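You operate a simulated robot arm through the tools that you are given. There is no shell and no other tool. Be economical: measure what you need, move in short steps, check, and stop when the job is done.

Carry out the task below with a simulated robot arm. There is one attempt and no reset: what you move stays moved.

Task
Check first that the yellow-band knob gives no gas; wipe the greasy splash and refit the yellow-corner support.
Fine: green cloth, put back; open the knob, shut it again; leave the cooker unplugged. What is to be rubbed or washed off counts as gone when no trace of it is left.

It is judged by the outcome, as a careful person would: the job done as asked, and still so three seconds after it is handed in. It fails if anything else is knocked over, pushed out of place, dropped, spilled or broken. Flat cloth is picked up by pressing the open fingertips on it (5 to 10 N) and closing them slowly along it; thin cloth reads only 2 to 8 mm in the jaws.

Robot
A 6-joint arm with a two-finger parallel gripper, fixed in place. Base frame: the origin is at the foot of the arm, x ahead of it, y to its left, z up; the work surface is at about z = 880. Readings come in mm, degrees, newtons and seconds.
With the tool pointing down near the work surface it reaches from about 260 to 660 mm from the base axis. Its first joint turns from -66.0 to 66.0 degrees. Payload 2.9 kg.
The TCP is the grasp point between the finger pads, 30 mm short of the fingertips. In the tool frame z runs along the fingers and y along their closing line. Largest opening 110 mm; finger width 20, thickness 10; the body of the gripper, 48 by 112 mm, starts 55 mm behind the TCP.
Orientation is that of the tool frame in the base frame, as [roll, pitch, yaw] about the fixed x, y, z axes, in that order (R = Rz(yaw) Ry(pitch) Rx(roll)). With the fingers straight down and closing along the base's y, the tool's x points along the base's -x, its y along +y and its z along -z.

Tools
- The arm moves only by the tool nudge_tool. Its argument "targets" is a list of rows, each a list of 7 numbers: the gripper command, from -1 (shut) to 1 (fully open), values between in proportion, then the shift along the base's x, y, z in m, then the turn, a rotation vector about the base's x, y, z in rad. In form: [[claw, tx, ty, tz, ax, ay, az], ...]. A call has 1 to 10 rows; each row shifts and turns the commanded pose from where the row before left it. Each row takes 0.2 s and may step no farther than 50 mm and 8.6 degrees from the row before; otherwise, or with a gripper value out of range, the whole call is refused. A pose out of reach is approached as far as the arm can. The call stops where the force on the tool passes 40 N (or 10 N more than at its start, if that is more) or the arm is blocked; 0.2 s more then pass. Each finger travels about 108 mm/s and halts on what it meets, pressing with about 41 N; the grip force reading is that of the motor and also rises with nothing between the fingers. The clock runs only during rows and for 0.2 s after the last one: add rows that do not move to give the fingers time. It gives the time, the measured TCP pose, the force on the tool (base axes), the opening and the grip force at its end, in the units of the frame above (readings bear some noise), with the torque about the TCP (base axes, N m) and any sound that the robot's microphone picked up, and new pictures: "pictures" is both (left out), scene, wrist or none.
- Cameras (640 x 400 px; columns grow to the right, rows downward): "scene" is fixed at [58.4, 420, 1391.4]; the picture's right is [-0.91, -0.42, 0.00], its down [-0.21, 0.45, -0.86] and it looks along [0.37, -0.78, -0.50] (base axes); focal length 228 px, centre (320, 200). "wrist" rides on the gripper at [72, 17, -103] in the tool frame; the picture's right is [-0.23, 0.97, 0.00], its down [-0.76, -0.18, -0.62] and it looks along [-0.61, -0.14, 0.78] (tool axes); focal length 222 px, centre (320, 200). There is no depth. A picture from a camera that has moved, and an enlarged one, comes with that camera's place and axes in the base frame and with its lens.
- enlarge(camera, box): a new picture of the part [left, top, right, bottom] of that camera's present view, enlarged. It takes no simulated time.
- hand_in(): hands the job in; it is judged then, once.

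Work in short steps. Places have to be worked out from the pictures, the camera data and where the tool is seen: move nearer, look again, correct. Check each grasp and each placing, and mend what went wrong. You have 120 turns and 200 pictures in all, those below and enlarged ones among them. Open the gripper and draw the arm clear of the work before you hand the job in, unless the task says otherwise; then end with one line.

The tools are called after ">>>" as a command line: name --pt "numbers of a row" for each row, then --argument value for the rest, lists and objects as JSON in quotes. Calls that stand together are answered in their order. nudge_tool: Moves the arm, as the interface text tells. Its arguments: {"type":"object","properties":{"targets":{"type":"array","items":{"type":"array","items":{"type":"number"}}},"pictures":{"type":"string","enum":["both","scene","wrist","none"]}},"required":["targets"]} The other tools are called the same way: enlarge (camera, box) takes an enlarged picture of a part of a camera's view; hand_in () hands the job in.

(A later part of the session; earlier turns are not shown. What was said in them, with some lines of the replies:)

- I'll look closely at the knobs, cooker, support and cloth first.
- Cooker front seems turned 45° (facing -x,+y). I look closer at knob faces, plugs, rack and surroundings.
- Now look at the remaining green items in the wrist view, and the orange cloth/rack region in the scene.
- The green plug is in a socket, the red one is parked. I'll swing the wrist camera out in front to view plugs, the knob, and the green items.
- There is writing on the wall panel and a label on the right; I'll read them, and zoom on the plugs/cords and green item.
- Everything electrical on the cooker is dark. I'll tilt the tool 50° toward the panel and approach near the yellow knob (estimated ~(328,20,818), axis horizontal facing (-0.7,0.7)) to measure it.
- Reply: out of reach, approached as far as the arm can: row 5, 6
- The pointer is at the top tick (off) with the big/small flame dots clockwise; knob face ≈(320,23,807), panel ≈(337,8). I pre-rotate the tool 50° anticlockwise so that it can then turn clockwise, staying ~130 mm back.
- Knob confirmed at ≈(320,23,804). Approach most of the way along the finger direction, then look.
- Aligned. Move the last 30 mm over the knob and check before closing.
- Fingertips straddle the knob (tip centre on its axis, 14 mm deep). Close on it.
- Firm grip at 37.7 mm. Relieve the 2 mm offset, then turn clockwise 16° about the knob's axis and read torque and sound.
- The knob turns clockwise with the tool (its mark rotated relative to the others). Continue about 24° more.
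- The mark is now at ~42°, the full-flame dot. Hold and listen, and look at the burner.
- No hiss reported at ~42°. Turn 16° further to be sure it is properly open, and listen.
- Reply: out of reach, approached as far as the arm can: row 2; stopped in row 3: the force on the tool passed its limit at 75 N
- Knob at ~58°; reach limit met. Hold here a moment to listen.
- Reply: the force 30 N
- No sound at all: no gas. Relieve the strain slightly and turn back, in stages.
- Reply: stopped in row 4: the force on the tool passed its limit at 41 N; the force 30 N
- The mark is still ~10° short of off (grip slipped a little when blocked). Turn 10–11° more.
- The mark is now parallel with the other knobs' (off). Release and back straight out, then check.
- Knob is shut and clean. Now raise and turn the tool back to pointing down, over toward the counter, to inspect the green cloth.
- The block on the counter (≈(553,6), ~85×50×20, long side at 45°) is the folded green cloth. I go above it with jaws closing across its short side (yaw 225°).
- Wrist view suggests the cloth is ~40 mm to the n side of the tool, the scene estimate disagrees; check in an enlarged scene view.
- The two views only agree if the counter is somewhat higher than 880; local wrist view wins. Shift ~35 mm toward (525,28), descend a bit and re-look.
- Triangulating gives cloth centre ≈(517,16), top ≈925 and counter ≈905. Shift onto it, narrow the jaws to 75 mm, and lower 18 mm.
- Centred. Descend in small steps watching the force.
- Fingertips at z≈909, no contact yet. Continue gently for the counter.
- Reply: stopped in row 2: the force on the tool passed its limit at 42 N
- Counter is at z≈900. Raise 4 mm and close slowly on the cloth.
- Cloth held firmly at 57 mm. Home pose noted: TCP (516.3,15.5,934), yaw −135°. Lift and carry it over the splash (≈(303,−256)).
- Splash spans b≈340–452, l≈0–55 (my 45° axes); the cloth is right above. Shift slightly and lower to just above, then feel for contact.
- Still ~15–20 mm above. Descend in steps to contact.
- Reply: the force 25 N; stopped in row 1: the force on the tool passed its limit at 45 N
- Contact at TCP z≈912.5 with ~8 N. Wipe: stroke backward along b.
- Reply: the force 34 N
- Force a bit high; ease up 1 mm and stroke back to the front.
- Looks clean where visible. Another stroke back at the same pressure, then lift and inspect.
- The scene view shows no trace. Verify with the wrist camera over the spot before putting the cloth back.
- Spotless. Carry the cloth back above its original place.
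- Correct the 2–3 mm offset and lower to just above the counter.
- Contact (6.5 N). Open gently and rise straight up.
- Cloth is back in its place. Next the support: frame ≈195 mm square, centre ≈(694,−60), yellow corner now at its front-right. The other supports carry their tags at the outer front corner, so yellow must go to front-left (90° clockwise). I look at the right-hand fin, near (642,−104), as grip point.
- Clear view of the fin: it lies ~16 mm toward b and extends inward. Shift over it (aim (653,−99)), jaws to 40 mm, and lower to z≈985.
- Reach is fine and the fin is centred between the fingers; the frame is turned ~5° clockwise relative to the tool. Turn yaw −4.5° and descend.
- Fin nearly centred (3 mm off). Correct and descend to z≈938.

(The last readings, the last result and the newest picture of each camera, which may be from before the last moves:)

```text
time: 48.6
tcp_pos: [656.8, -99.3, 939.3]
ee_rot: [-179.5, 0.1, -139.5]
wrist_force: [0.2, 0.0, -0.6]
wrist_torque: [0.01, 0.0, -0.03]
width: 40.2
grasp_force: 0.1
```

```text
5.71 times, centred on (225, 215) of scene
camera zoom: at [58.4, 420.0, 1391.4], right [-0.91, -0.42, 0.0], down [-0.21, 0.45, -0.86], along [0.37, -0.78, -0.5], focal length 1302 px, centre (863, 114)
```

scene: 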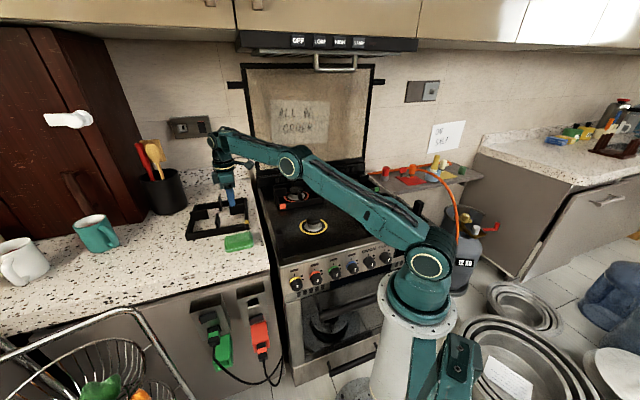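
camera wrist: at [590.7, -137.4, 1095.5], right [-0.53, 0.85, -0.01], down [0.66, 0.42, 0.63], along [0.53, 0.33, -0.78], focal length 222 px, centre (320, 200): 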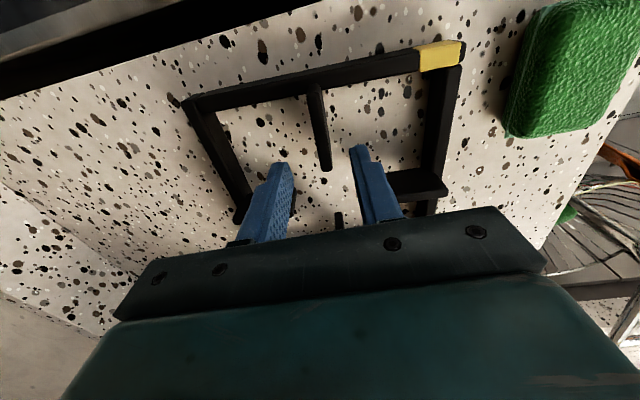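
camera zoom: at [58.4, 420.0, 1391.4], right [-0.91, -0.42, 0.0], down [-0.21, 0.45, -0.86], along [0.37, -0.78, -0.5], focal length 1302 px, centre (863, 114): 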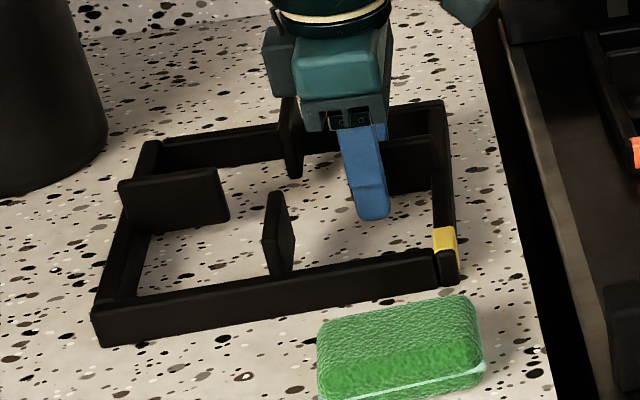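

Straddling properly. Lower 4 mm and close slowly.

>>> nudge_tool --pt "-0.27 0 0 -0.004 0 0 0" --pt "-0.45 0 0 0 0 0 0" --pt "-0.6 0 0 0 0 0 0" --pt "-0.75 0 0 0 0 0 0" --pt "-0.9 0 0 0 0 0 0" --pt "-1 0 0 0 0 0 0" --pt "-1 0 0 0 0 0 0" --pictures "none"

>>> enlarge --camera "wrist" --box '[180, 60, 440, 240]'

>>> enlarge --camera "scene" --box '[180, 180, 270, 250]'

```text
time: 50.2
tcp_pos: [656.7, -100.1, 936.3]
ee_rot: [-179.6, 0.0, -139.4]
wrist_force: [-0.8, -0.4, 3.2]
wrist_torque: [0.28, 0.63, -0.01]
width: 8.6
grasp_force: 41.4
```

```text
2.22 times, centred on (310, 150) of wrist
camera zoom: at [589.7, -133.7, 1038.8], right [-0.46, 0.89, -0.01], down [0.69, 0.36, 0.63], along [0.56, 0.28, -0.78], focal length 494 px, centre (342, 311)
```

zoom: 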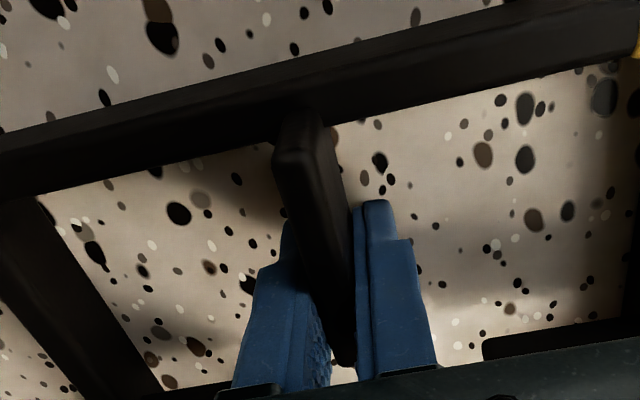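

```text
5.71 times, centred on (225, 215) of scene
camera zoom: at [58.4, 420.0, 1391.4], right [-0.91, -0.42, 0.0], down [-0.21, 0.45, -0.86], along [0.37, -0.78, -0.5], focal length 1302 px, centre (863, 114)
```

zoom: 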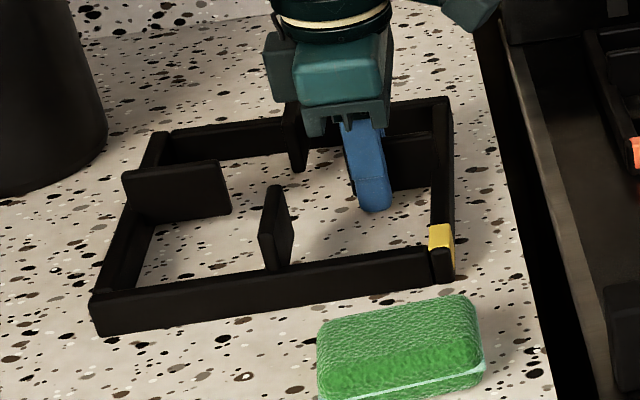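

Fin gripped (8.6 mm). Lift 15 mm slowly and check whether the frame tilts.

>>> nudge_tool --pt "-1 0 0 0.005 0 0 0" --pt "-1 0 0 0.005 0 0 0" --pt "-1 0 0 0.005 0 0 0" --pictures "wrist"

>>> enlarge --camera "scene" --box '[180, 180, 270, 250]'

```text
time: 51.0
tcp_pos: [656.5, -98.3, 950.5]
ee_rot: [-179.5, 0.0, -139.5]
wrist_force: [0.7, -0.5, -2.5]
wrist_torque: [-0.11, 0.14, -0.02]
width: 8.9
grasp_force: 41.0
camera wrist: at [589.8, -132.3, 1054.1], right [-0.46, 0.89, -0.01], down [0.69, 0.36, 0.63], along [0.56, 0.28, -0.78], focal length 222 px, centre (320, 200)
```

wrist: 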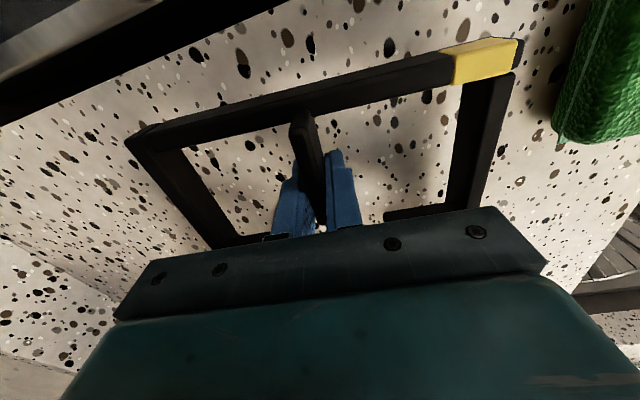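

```text
5.71 times, centred on (225, 215) of scene
camera zoom: at [58.5, 420.0, 1391.4], right [-0.91, -0.42, 0.0], down [-0.21, 0.45, -0.86], along [0.37, -0.78, -0.5], focal length 1302 px, centre (863, 114)
```

zoom: 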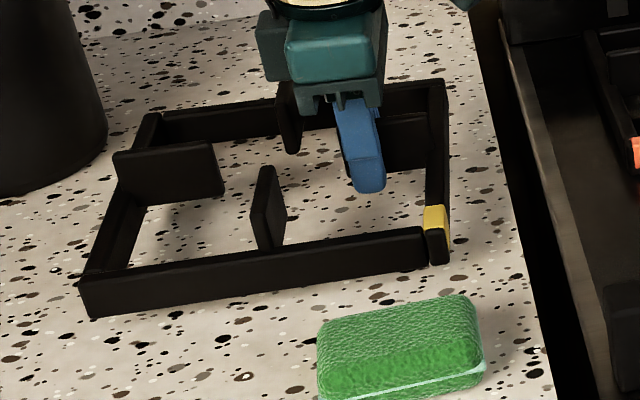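

Frame is lifted level and light (~0.25 kg), aligned with the tool; its centre is ≈52 mm ahead of the TCP. Raise, carry and rotate it 85° clockwise toward the yellow burner.

>>> nudge_tool --pt "-1 -0.005 0 0.045 0 0 0" --pt "-1 -0.015 0 0.045 0 0 0" --pt "-1 -0.03 -0.005 0.015 0 0 -0.1357" --pt "-1 -0.03 -0.005 0 0 0 -0.1357" --pt "-1 -0.03 -0.005 0 0 0 -0.1357" --pt "-1 -0.03 -0.005 0 0 0 -0.1357" --pt "-1 -0.03 -0.005 0 0 0 -0.1357" --pt "-1 -0.03 -0.005 0 0 0 -0.1357" --pt "-1 -0.03 -0.005 0 0 0 -0.1357"

```text
time: 53.0
tcp_pos: [424.4, -133.1, 1054.7]
ee_rot: [-179.6, 0.2, 165.9]
wrist_force: [0.0, -0.3, -3.2]
wrist_torque: [0.08, 0.11, 0.01]
width: 8.8
grasp_force: 40.9
camera wrist: at [358.8, -98.6, 1157.3], right [0.46, 0.89, -0.01], down [0.7, -0.35, 0.63], along [0.55, -0.29, -0.78], focal length 222 px, centre (320, 200)
```

scene: 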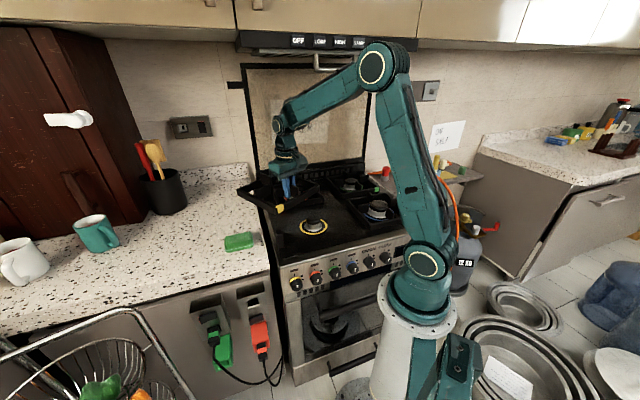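
wrist: 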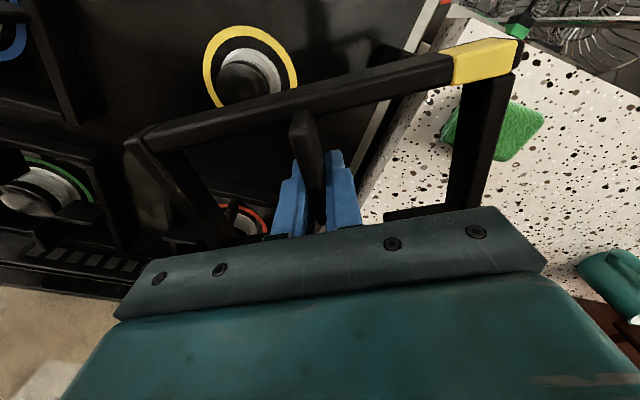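

Holding well. Continue to above the burner: TCP ≈(333,−153), yaw 135°, z≈1000.

>>> nudge_tool --pt "-1 -0.0229 -0.005 -0.014 0 0 -0.1348" --pt "-1 -0.0229 -0.005 -0.014 0 0 -0.1348" --pt "-1 -0.0229 -0.005 -0.014 0 0 -0.1348" --pt "-1 -0.0229 -0.005 -0.014 0 0 -0.1348" --pt "-1 0 0 0 0 0 0"

>>> enlarge --camera "scene" --box '[250, 150, 430, 270]'

```text
time: 54.2
tcp_pos: [334.4, -154.9, 1000.6]
ee_rot: [-179.7, 0.2, 135.1]
wrist_force: [0.2, 0.0, -2.5]
wrist_torque: [0.1, 0.1, 0.0]
width: 8.6
grasp_force: 40.9
camera wrist: at [296.4, -91.0, 1103.3], right [0.85, 0.53, -0.01], down [0.42, -0.66, 0.63], along [0.33, -0.53, -0.78], focal length 222 px, centre (320, 200)
```

scene: 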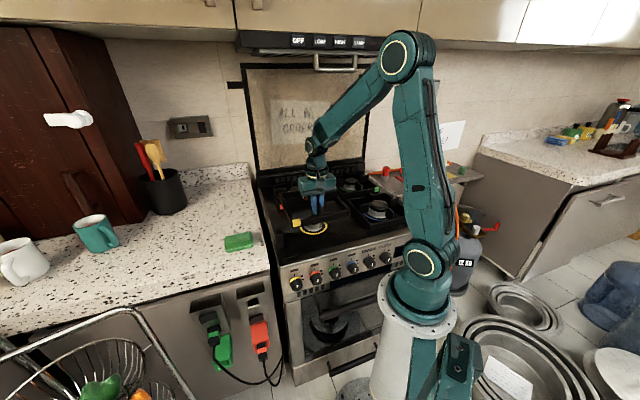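
wrist: 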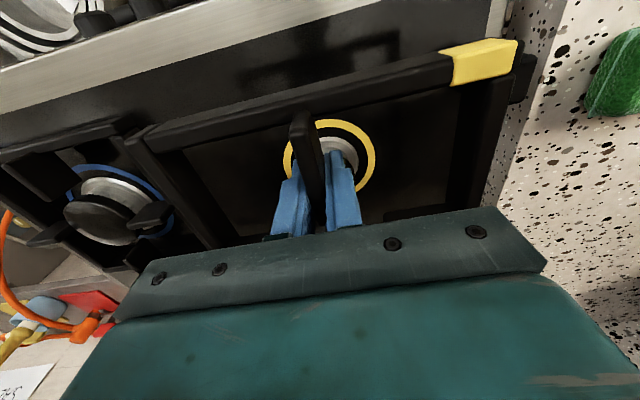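

```text
3.33 times, centred on (340, 210) of scene
camera zoom: at [58.5, 420.0, 1391.4], right [-0.91, -0.42, 0.0], down [-0.21, 0.45, -0.86], along [0.37, -0.78, -0.5], focal length 759 px, centre (253, 167)
```

zoom: 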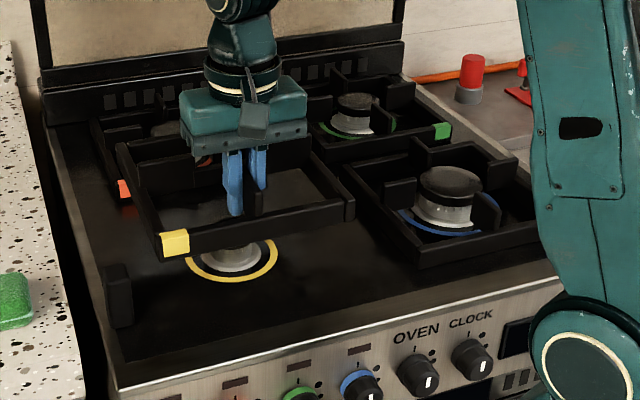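

Frame centre ≈(371,−192) vs burner ≈(369,−187). Descend to TCP 955 and compare again at lower parallax.

>>> nudge_tool --pt "-1 0 0.002 -0.015 0 0 0" --pt "-1 0 0.001 -0.015 0 0 0" --pt "-1 0 0 -0.015 0 0 0"

>>> enlarge --camera "scene" --box '[260, 170, 400, 260]'

>>> enlarge --camera "wrist" --box '[200, 60, 480, 240]'

```text
time: 55.0
tcp_pos: [338.0, -151.5, 953.9]
ee_rot: [-179.7, 0.2, 135.2]
wrist_force: [0.1, -1.1, -3.4]
wrist_torque: [0.09, 0.12, 0.04]
width: 8.5
grasp_force: 41.3
camera wrist: at [297.5, -87.5, 1057.5], right [0.85, 0.53, -0.01], down [0.42, -0.66, 0.63], along [0.33, -0.53, -0.78], focal length 222 px, centre (320, 200)
```

scene: 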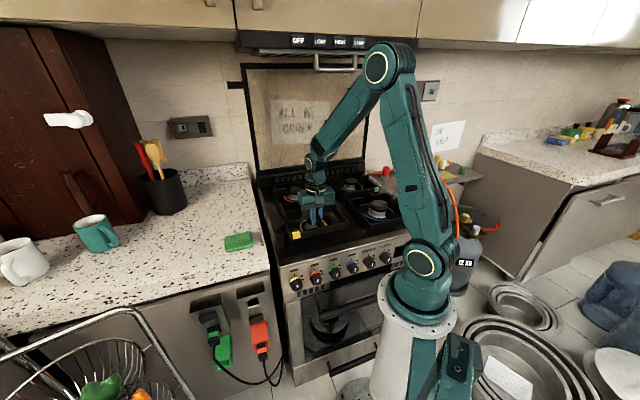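
wrist: 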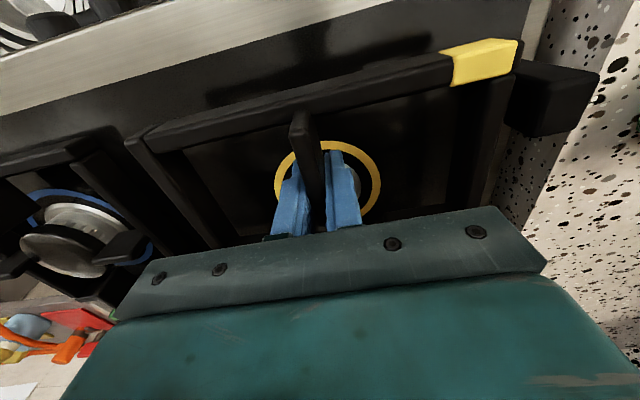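

```text
4.44 times, centred on (330, 215) of scene
camera zoom: at [58.5, 420.0, 1391.4], right [-0.91, -0.42, 0.0], down [-0.21, 0.45, -0.86], along [0.37, -0.78, -0.5], focal length 1012 px, centre (276, 133)
```

zoom: 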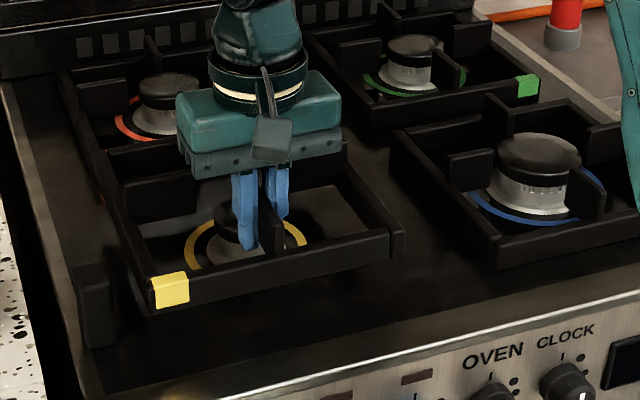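

```text
2.22 times, centred on (340, 150) of wrist
camera zoom: at [297.5, -87.5, 1057.5], right [0.85, 0.53, -0.01], down [0.42, -0.66, 0.63], along [0.33, -0.53, -0.78], focal length 494 px, centre (276, 311)
```

zoom: 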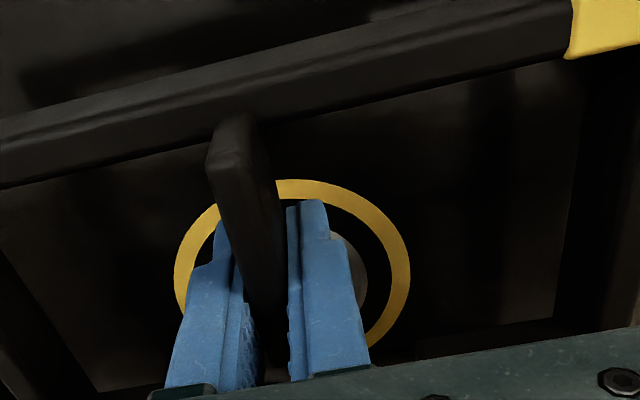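

Ring centre now measures (369,−188), frame centre (372,−189): aligned within ~2 mm. Descend to just above the surface.

>>> nudge_tool --pt "-1 -0.0015 0.0015 -0.01 0 0 0" --pt "-1 0 0 -0.01 0 0 0" --pt "-1 0 0 -0.008 0 0 0"

>>> enlarge --camera "scene" --box '[260, 170, 400, 260]'

```text
time: 55.8
tcp_pos: [335.8, -149.4, 925.8]
ee_rot: [-179.6, 0.1, 135.3]
wrist_force: [-0.4, -0.1, -2.3]
wrist_torque: [0.11, 0.11, 0.0]
width: 8.8
grasp_force: 40.6
camera wrist: at [296.5, -86.0, 1029.4], right [0.85, 0.53, -0.01], down [0.42, -0.66, 0.63], along [0.33, -0.53, -0.78], focal length 222 px, centre (320, 200)
```

scene: 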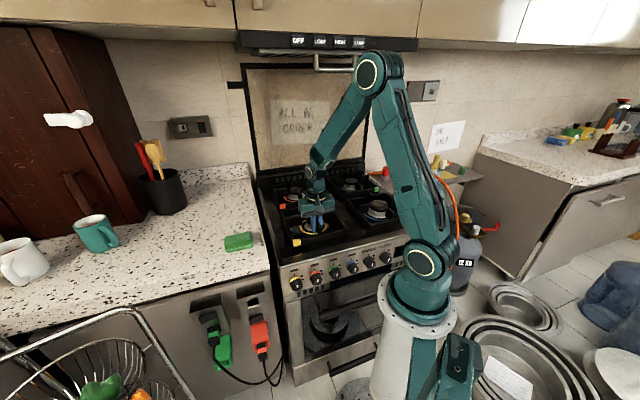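
wrist: 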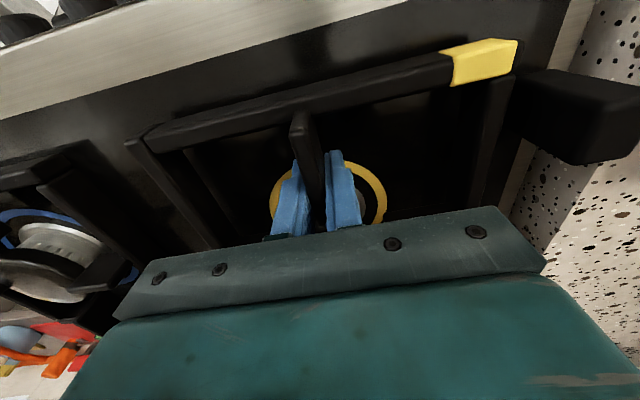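

```text
4.44 times, centred on (330, 215) of scene
camera zoom: at [58.5, 420.0, 1391.4], right [-0.91, -0.42, 0.0], down [-0.21, 0.45, -0.86], along [0.37, -0.78, -0.5], focal length 1012 px, centre (276, 133)
```

zoom: 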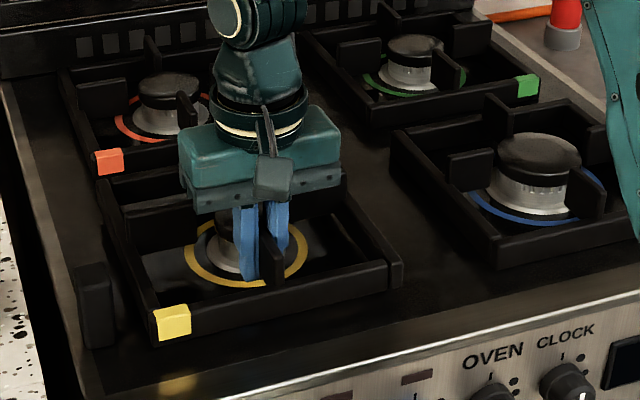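

Looks well placed. Lower in 2 mm steps until it rests.

>>> nudge_tool --pt "-1 0 0 -0.002 0 0 0" --pt "-1 0 0 -0.002 0 0 0" --pictures "none"

>>> nudge_tool --pt "-1 0 0 -0.002 0 0 0" --pictures "none"

>>> nudge_tool --pt "-1 0 0 -0.0015 0 0 0" --pictures "none"

```text
time: 56.4
tcp_pos: [334.3, -147.7, 922.5]
ee_rot: [-179.6, 0.2, 135.2]
wrist_force: [0.1, -0.2, -2.7]
wrist_torque: [0.09, 0.11, -0.01]
width: 8.8
grasp_force: 41.1
```

```text
time: 56.8
tcp_pos: [333.9, -149.0, 919.0]
ee_rot: [-179.6, 0.1, 135.2]
wrist_force: [-0.1, -0.9, -3.6]
wrist_torque: [0.14, 0.1, 0.02]
width: 8.4
grasp_force: 41.3
```

```text
time: 57.2
tcp_pos: [333.7, -149.2, 919.6]
ee_rot: [-179.6, 0.0, 135.2]
wrist_force: [0.0, -0.1, -2.8]
wrist_torque: [0.13, 0.11, 0.02]
width: 8.8
grasp_force: 40.4
```

Just above the surface now; check the centring with an enlarged view before setting down.

>>> enlarge --camera "scene" --box '[270, 195, 400, 260]'

>>> enlarge --camera "wrist" --box '[100, 20, 540, 260]'

```text
4.92 times, centred on (335, 228) of scene
camera zoom: at [58.5, 420.0, 1391.4], right [-0.91, -0.42, 0.0], down [-0.21, 0.45, -0.86], along [0.37, -0.78, -0.5], focal length 1122 px, centre (246, 65)
```

zoom: 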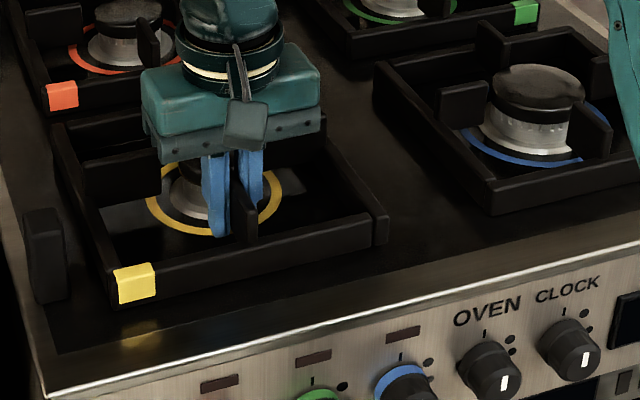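

```text
1.45 times, centred on (320, 140) of wrist
camera zoom: at [294.8, -85.8, 1022.4], right [0.85, 0.53, -0.01], down [0.42, -0.66, 0.63], along [0.33, -0.53, -0.78], focal length 323 px, centre (320, 287)
```

zoom: 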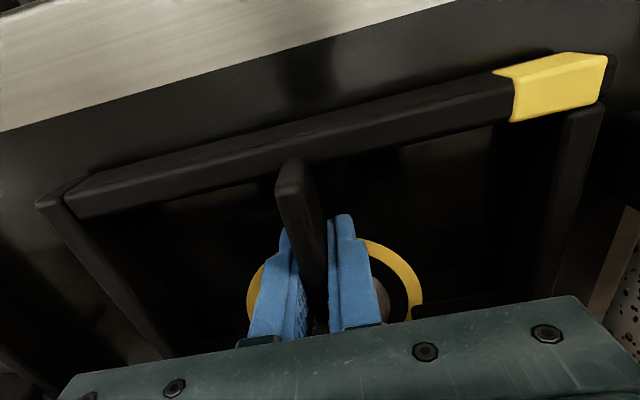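

The front bar should sit ~3 mm further back to line up with the blue support's bar. Make that small shift and lower on.

>>> nudge_tool --pt "-1 0.0028 -0.0014 0 0 0 0" --pt "-1 0 0 -0.0015 0 0 0" --pictures "none"

>>> nudge_tool --pt "-1 0 0 -0.0015 0 0 0" --pictures "none"

>>> nudge_tool --pt "-1 0 0 -0.001 0 0 0" --pictures "none"

```text
time: 57.8
tcp_pos: [335.8, -152.0, 917.2]
ee_rot: [-179.6, 0.1, 135.2]
wrist_force: [0.3, -0.2, -2.8]
wrist_torque: [0.15, 0.09, 0.04]
width: 8.6
grasp_force: 41.3
```

```text
time: 58.2
tcp_pos: [335.7, -151.6, 914.9]
ee_rot: [-179.6, 0.1, 135.1]
wrist_force: [-1.0, 1.6, 4.0]
wrist_torque: [0.33, -0.59, 0.03]
width: 8.8
grasp_force: 40.9
```

```text
time: 58.6
tcp_pos: [335.7, -151.8, 915.2]
ee_rot: [-179.6, 0.2, 135.2]
wrist_force: [-5.8, 1.8, 26.1]
wrist_torque: [0.96, -0.15, 0.04]
width: 8.8
grasp_force: 41.1
```

Resting on the hob. Ease up 1 mm, open, and rise straight up.

>>> nudge_tool --pt "-1 0 0 0.0008 0 0 0" --pt "-0.75 0 0 0 0 0 0" --pt "-0.5 0 0 0 0 0 0" --pt "-0.4 0 0 0 0 0 0" --pt "-0.4 0 0 0.01 0 0 0" --pt "-0.4 0 0 0.03 0 0 0" --pt "-0.4 0 0 0.045 0 0 0" --pt "-0.4 -0.02 0.02 0.04 0 0 0" --pt "-0.4 -0.02 0.02 0.04 0 0 0"

>>> enlarge --camera "scene" --box '[250, 160, 430, 270]'

>>> enlarge --camera "wrist" --box '[0, 0, 560, 240]'

```text
time: 60.6
tcp_pos: [297.7, -108.5, 1082.4]
ee_rot: [-179.5, 0.1, 135.2]
wrist_force: [-0.6, 0.5, -0.1]
wrist_torque: [0.0, -0.03, -0.01]
width: 33.1
grasp_force: 0.0
camera wrist: at [260.1, -45.0, 1184.7], right [0.85, 0.53, -0.01], down [0.42, -0.66, 0.63], along [0.33, -0.53, -0.78], focal length 222 px, centre (320, 200)
```

scene: 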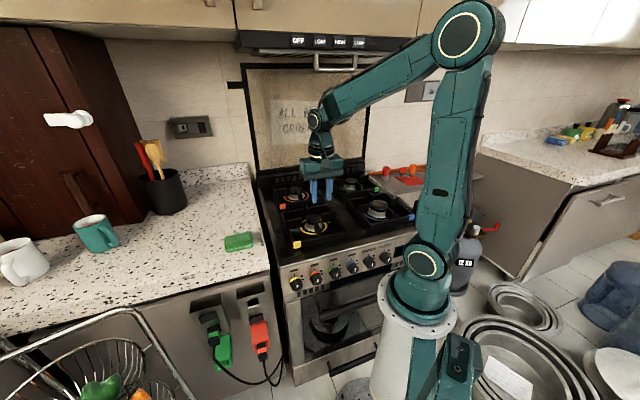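
wrist: 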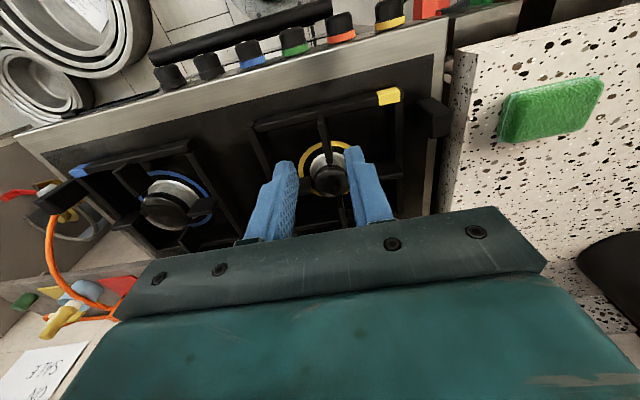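

```text
3.56 times, centred on (340, 215) of scene
camera zoom: at [58.4, 420.0, 1391.3], right [-0.91, -0.42, 0.0], down [-0.21, 0.45, -0.86], along [0.37, -0.78, -0.5], focal length 810 px, centre (249, 147)
```

zoom: 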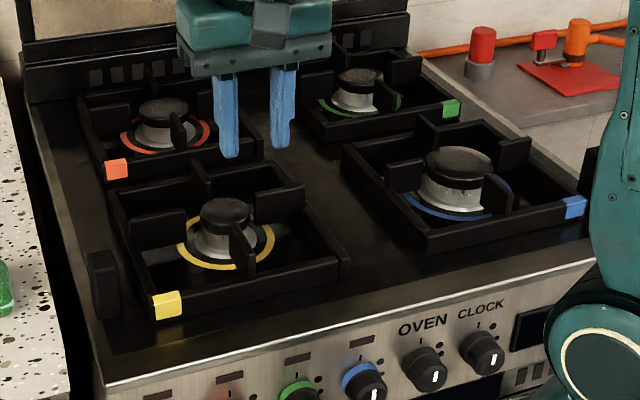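

```text
1.14 times, centred on (280, 120) of wrist
camera zoom: at [260.1, -45.0, 1184.7], right [0.85, 0.53, -0.01], down [0.42, -0.66, 0.63], along [0.33, -0.53, -0.78], focal length 254 px, centre (366, 291)
```

zoom: 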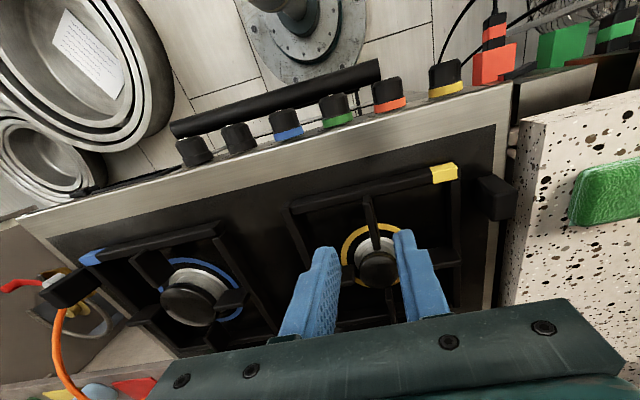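

The support sits around the burner with the yellow tag front-left. Withdraw up for a final overhead check.

>>> nudge_tool --pt "0.3 -0.01 0.02 0.04 0 0 0" --pt "0.3 -0.01 0.02 0.04 0 0 0" --pt "0.3 -0.01 0.02 0.04 0 0 0" --pt "0.3 0 0.02 0.02 0 0 0" --pt "0.3 0 0 0 0 0 0"

>>> enlarge --camera "wrist" --box '[120, 60, 420, 240]'

>>> enlarge --camera "scene" --box '[250, 160, 430, 300]'

```text
time: 61.8
tcp_pos: [270.3, -28.3, 1224.9]
ee_rot: [-179.6, 0.1, 135.1]
wrist_force: [0.1, -0.1, 0.8]
wrist_torque: [-0.01, 0.0, -0.02]
width: 71.5
grasp_force: 0.1
camera wrist: at [230.9, 35.6, 1327.5], right [0.85, 0.53, -0.01], down [0.42, -0.66, 0.63], along [0.33, -0.53, -0.78], focal length 222 px, centre (320, 200)
```

scene: 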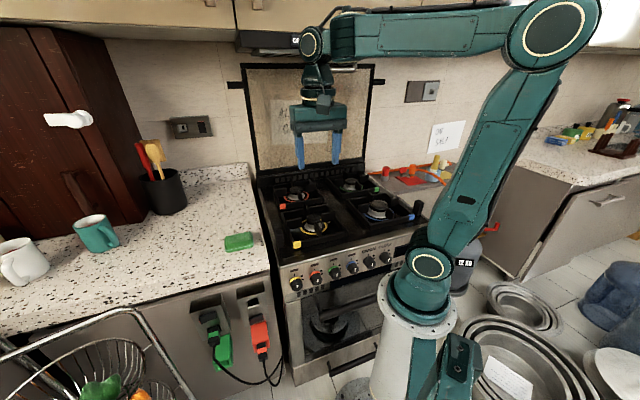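
wrist: 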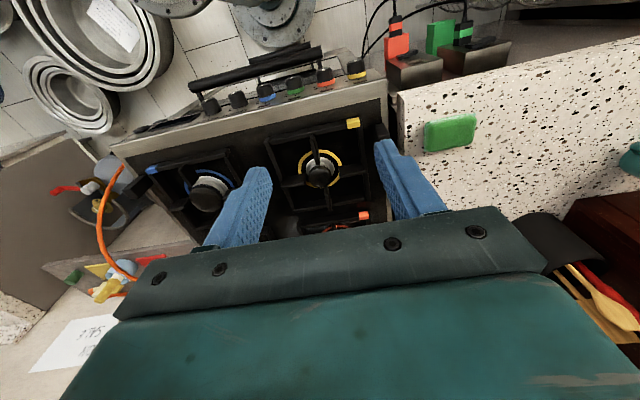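

```text
2.13 times, centred on (270, 150) of wrist
camera zoom: at [230.9, 35.6, 1327.5], right [0.85, 0.53, -0.01], down [0.42, -0.66, 0.63], along [0.33, -0.53, -0.78], focal length 474 px, centre (427, 307)
```

zoom: 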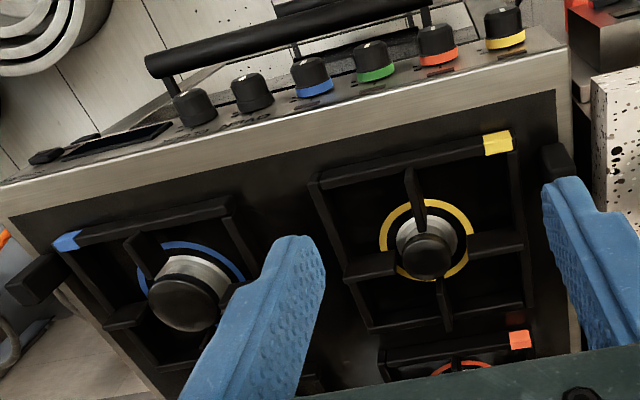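

```text
2.86 times, centred on (340, 230) of scene
camera zoom: at [58.4, 420.0, 1391.4], right [-0.91, -0.42, 0.0], down [-0.21, 0.45, -0.86], along [0.37, -0.78, -0.5], focal length 651 px, centre (263, 114)
```

zoom: 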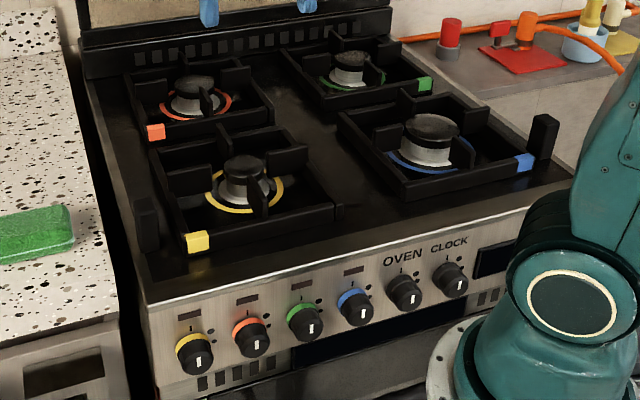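

Everything checks out: the knob is off, the hob is clean, the support is centred and parallel to the blue one, and the cloth is back. The arm is clear and the gripper is open, so I hand in.

>>> hand_in

```text
The job is handed in.
```

I opened the yellow-band knob to about 58°, heard no gas, and shut it again. I then wiped the splash off with no trace left in the pictures, put the green cloth back, and refitted the yellow-corner support with its tag at the front left. I left both plugs as they were: the red one is parked, and I took that to be the cooker's because its display and lamps are dark.
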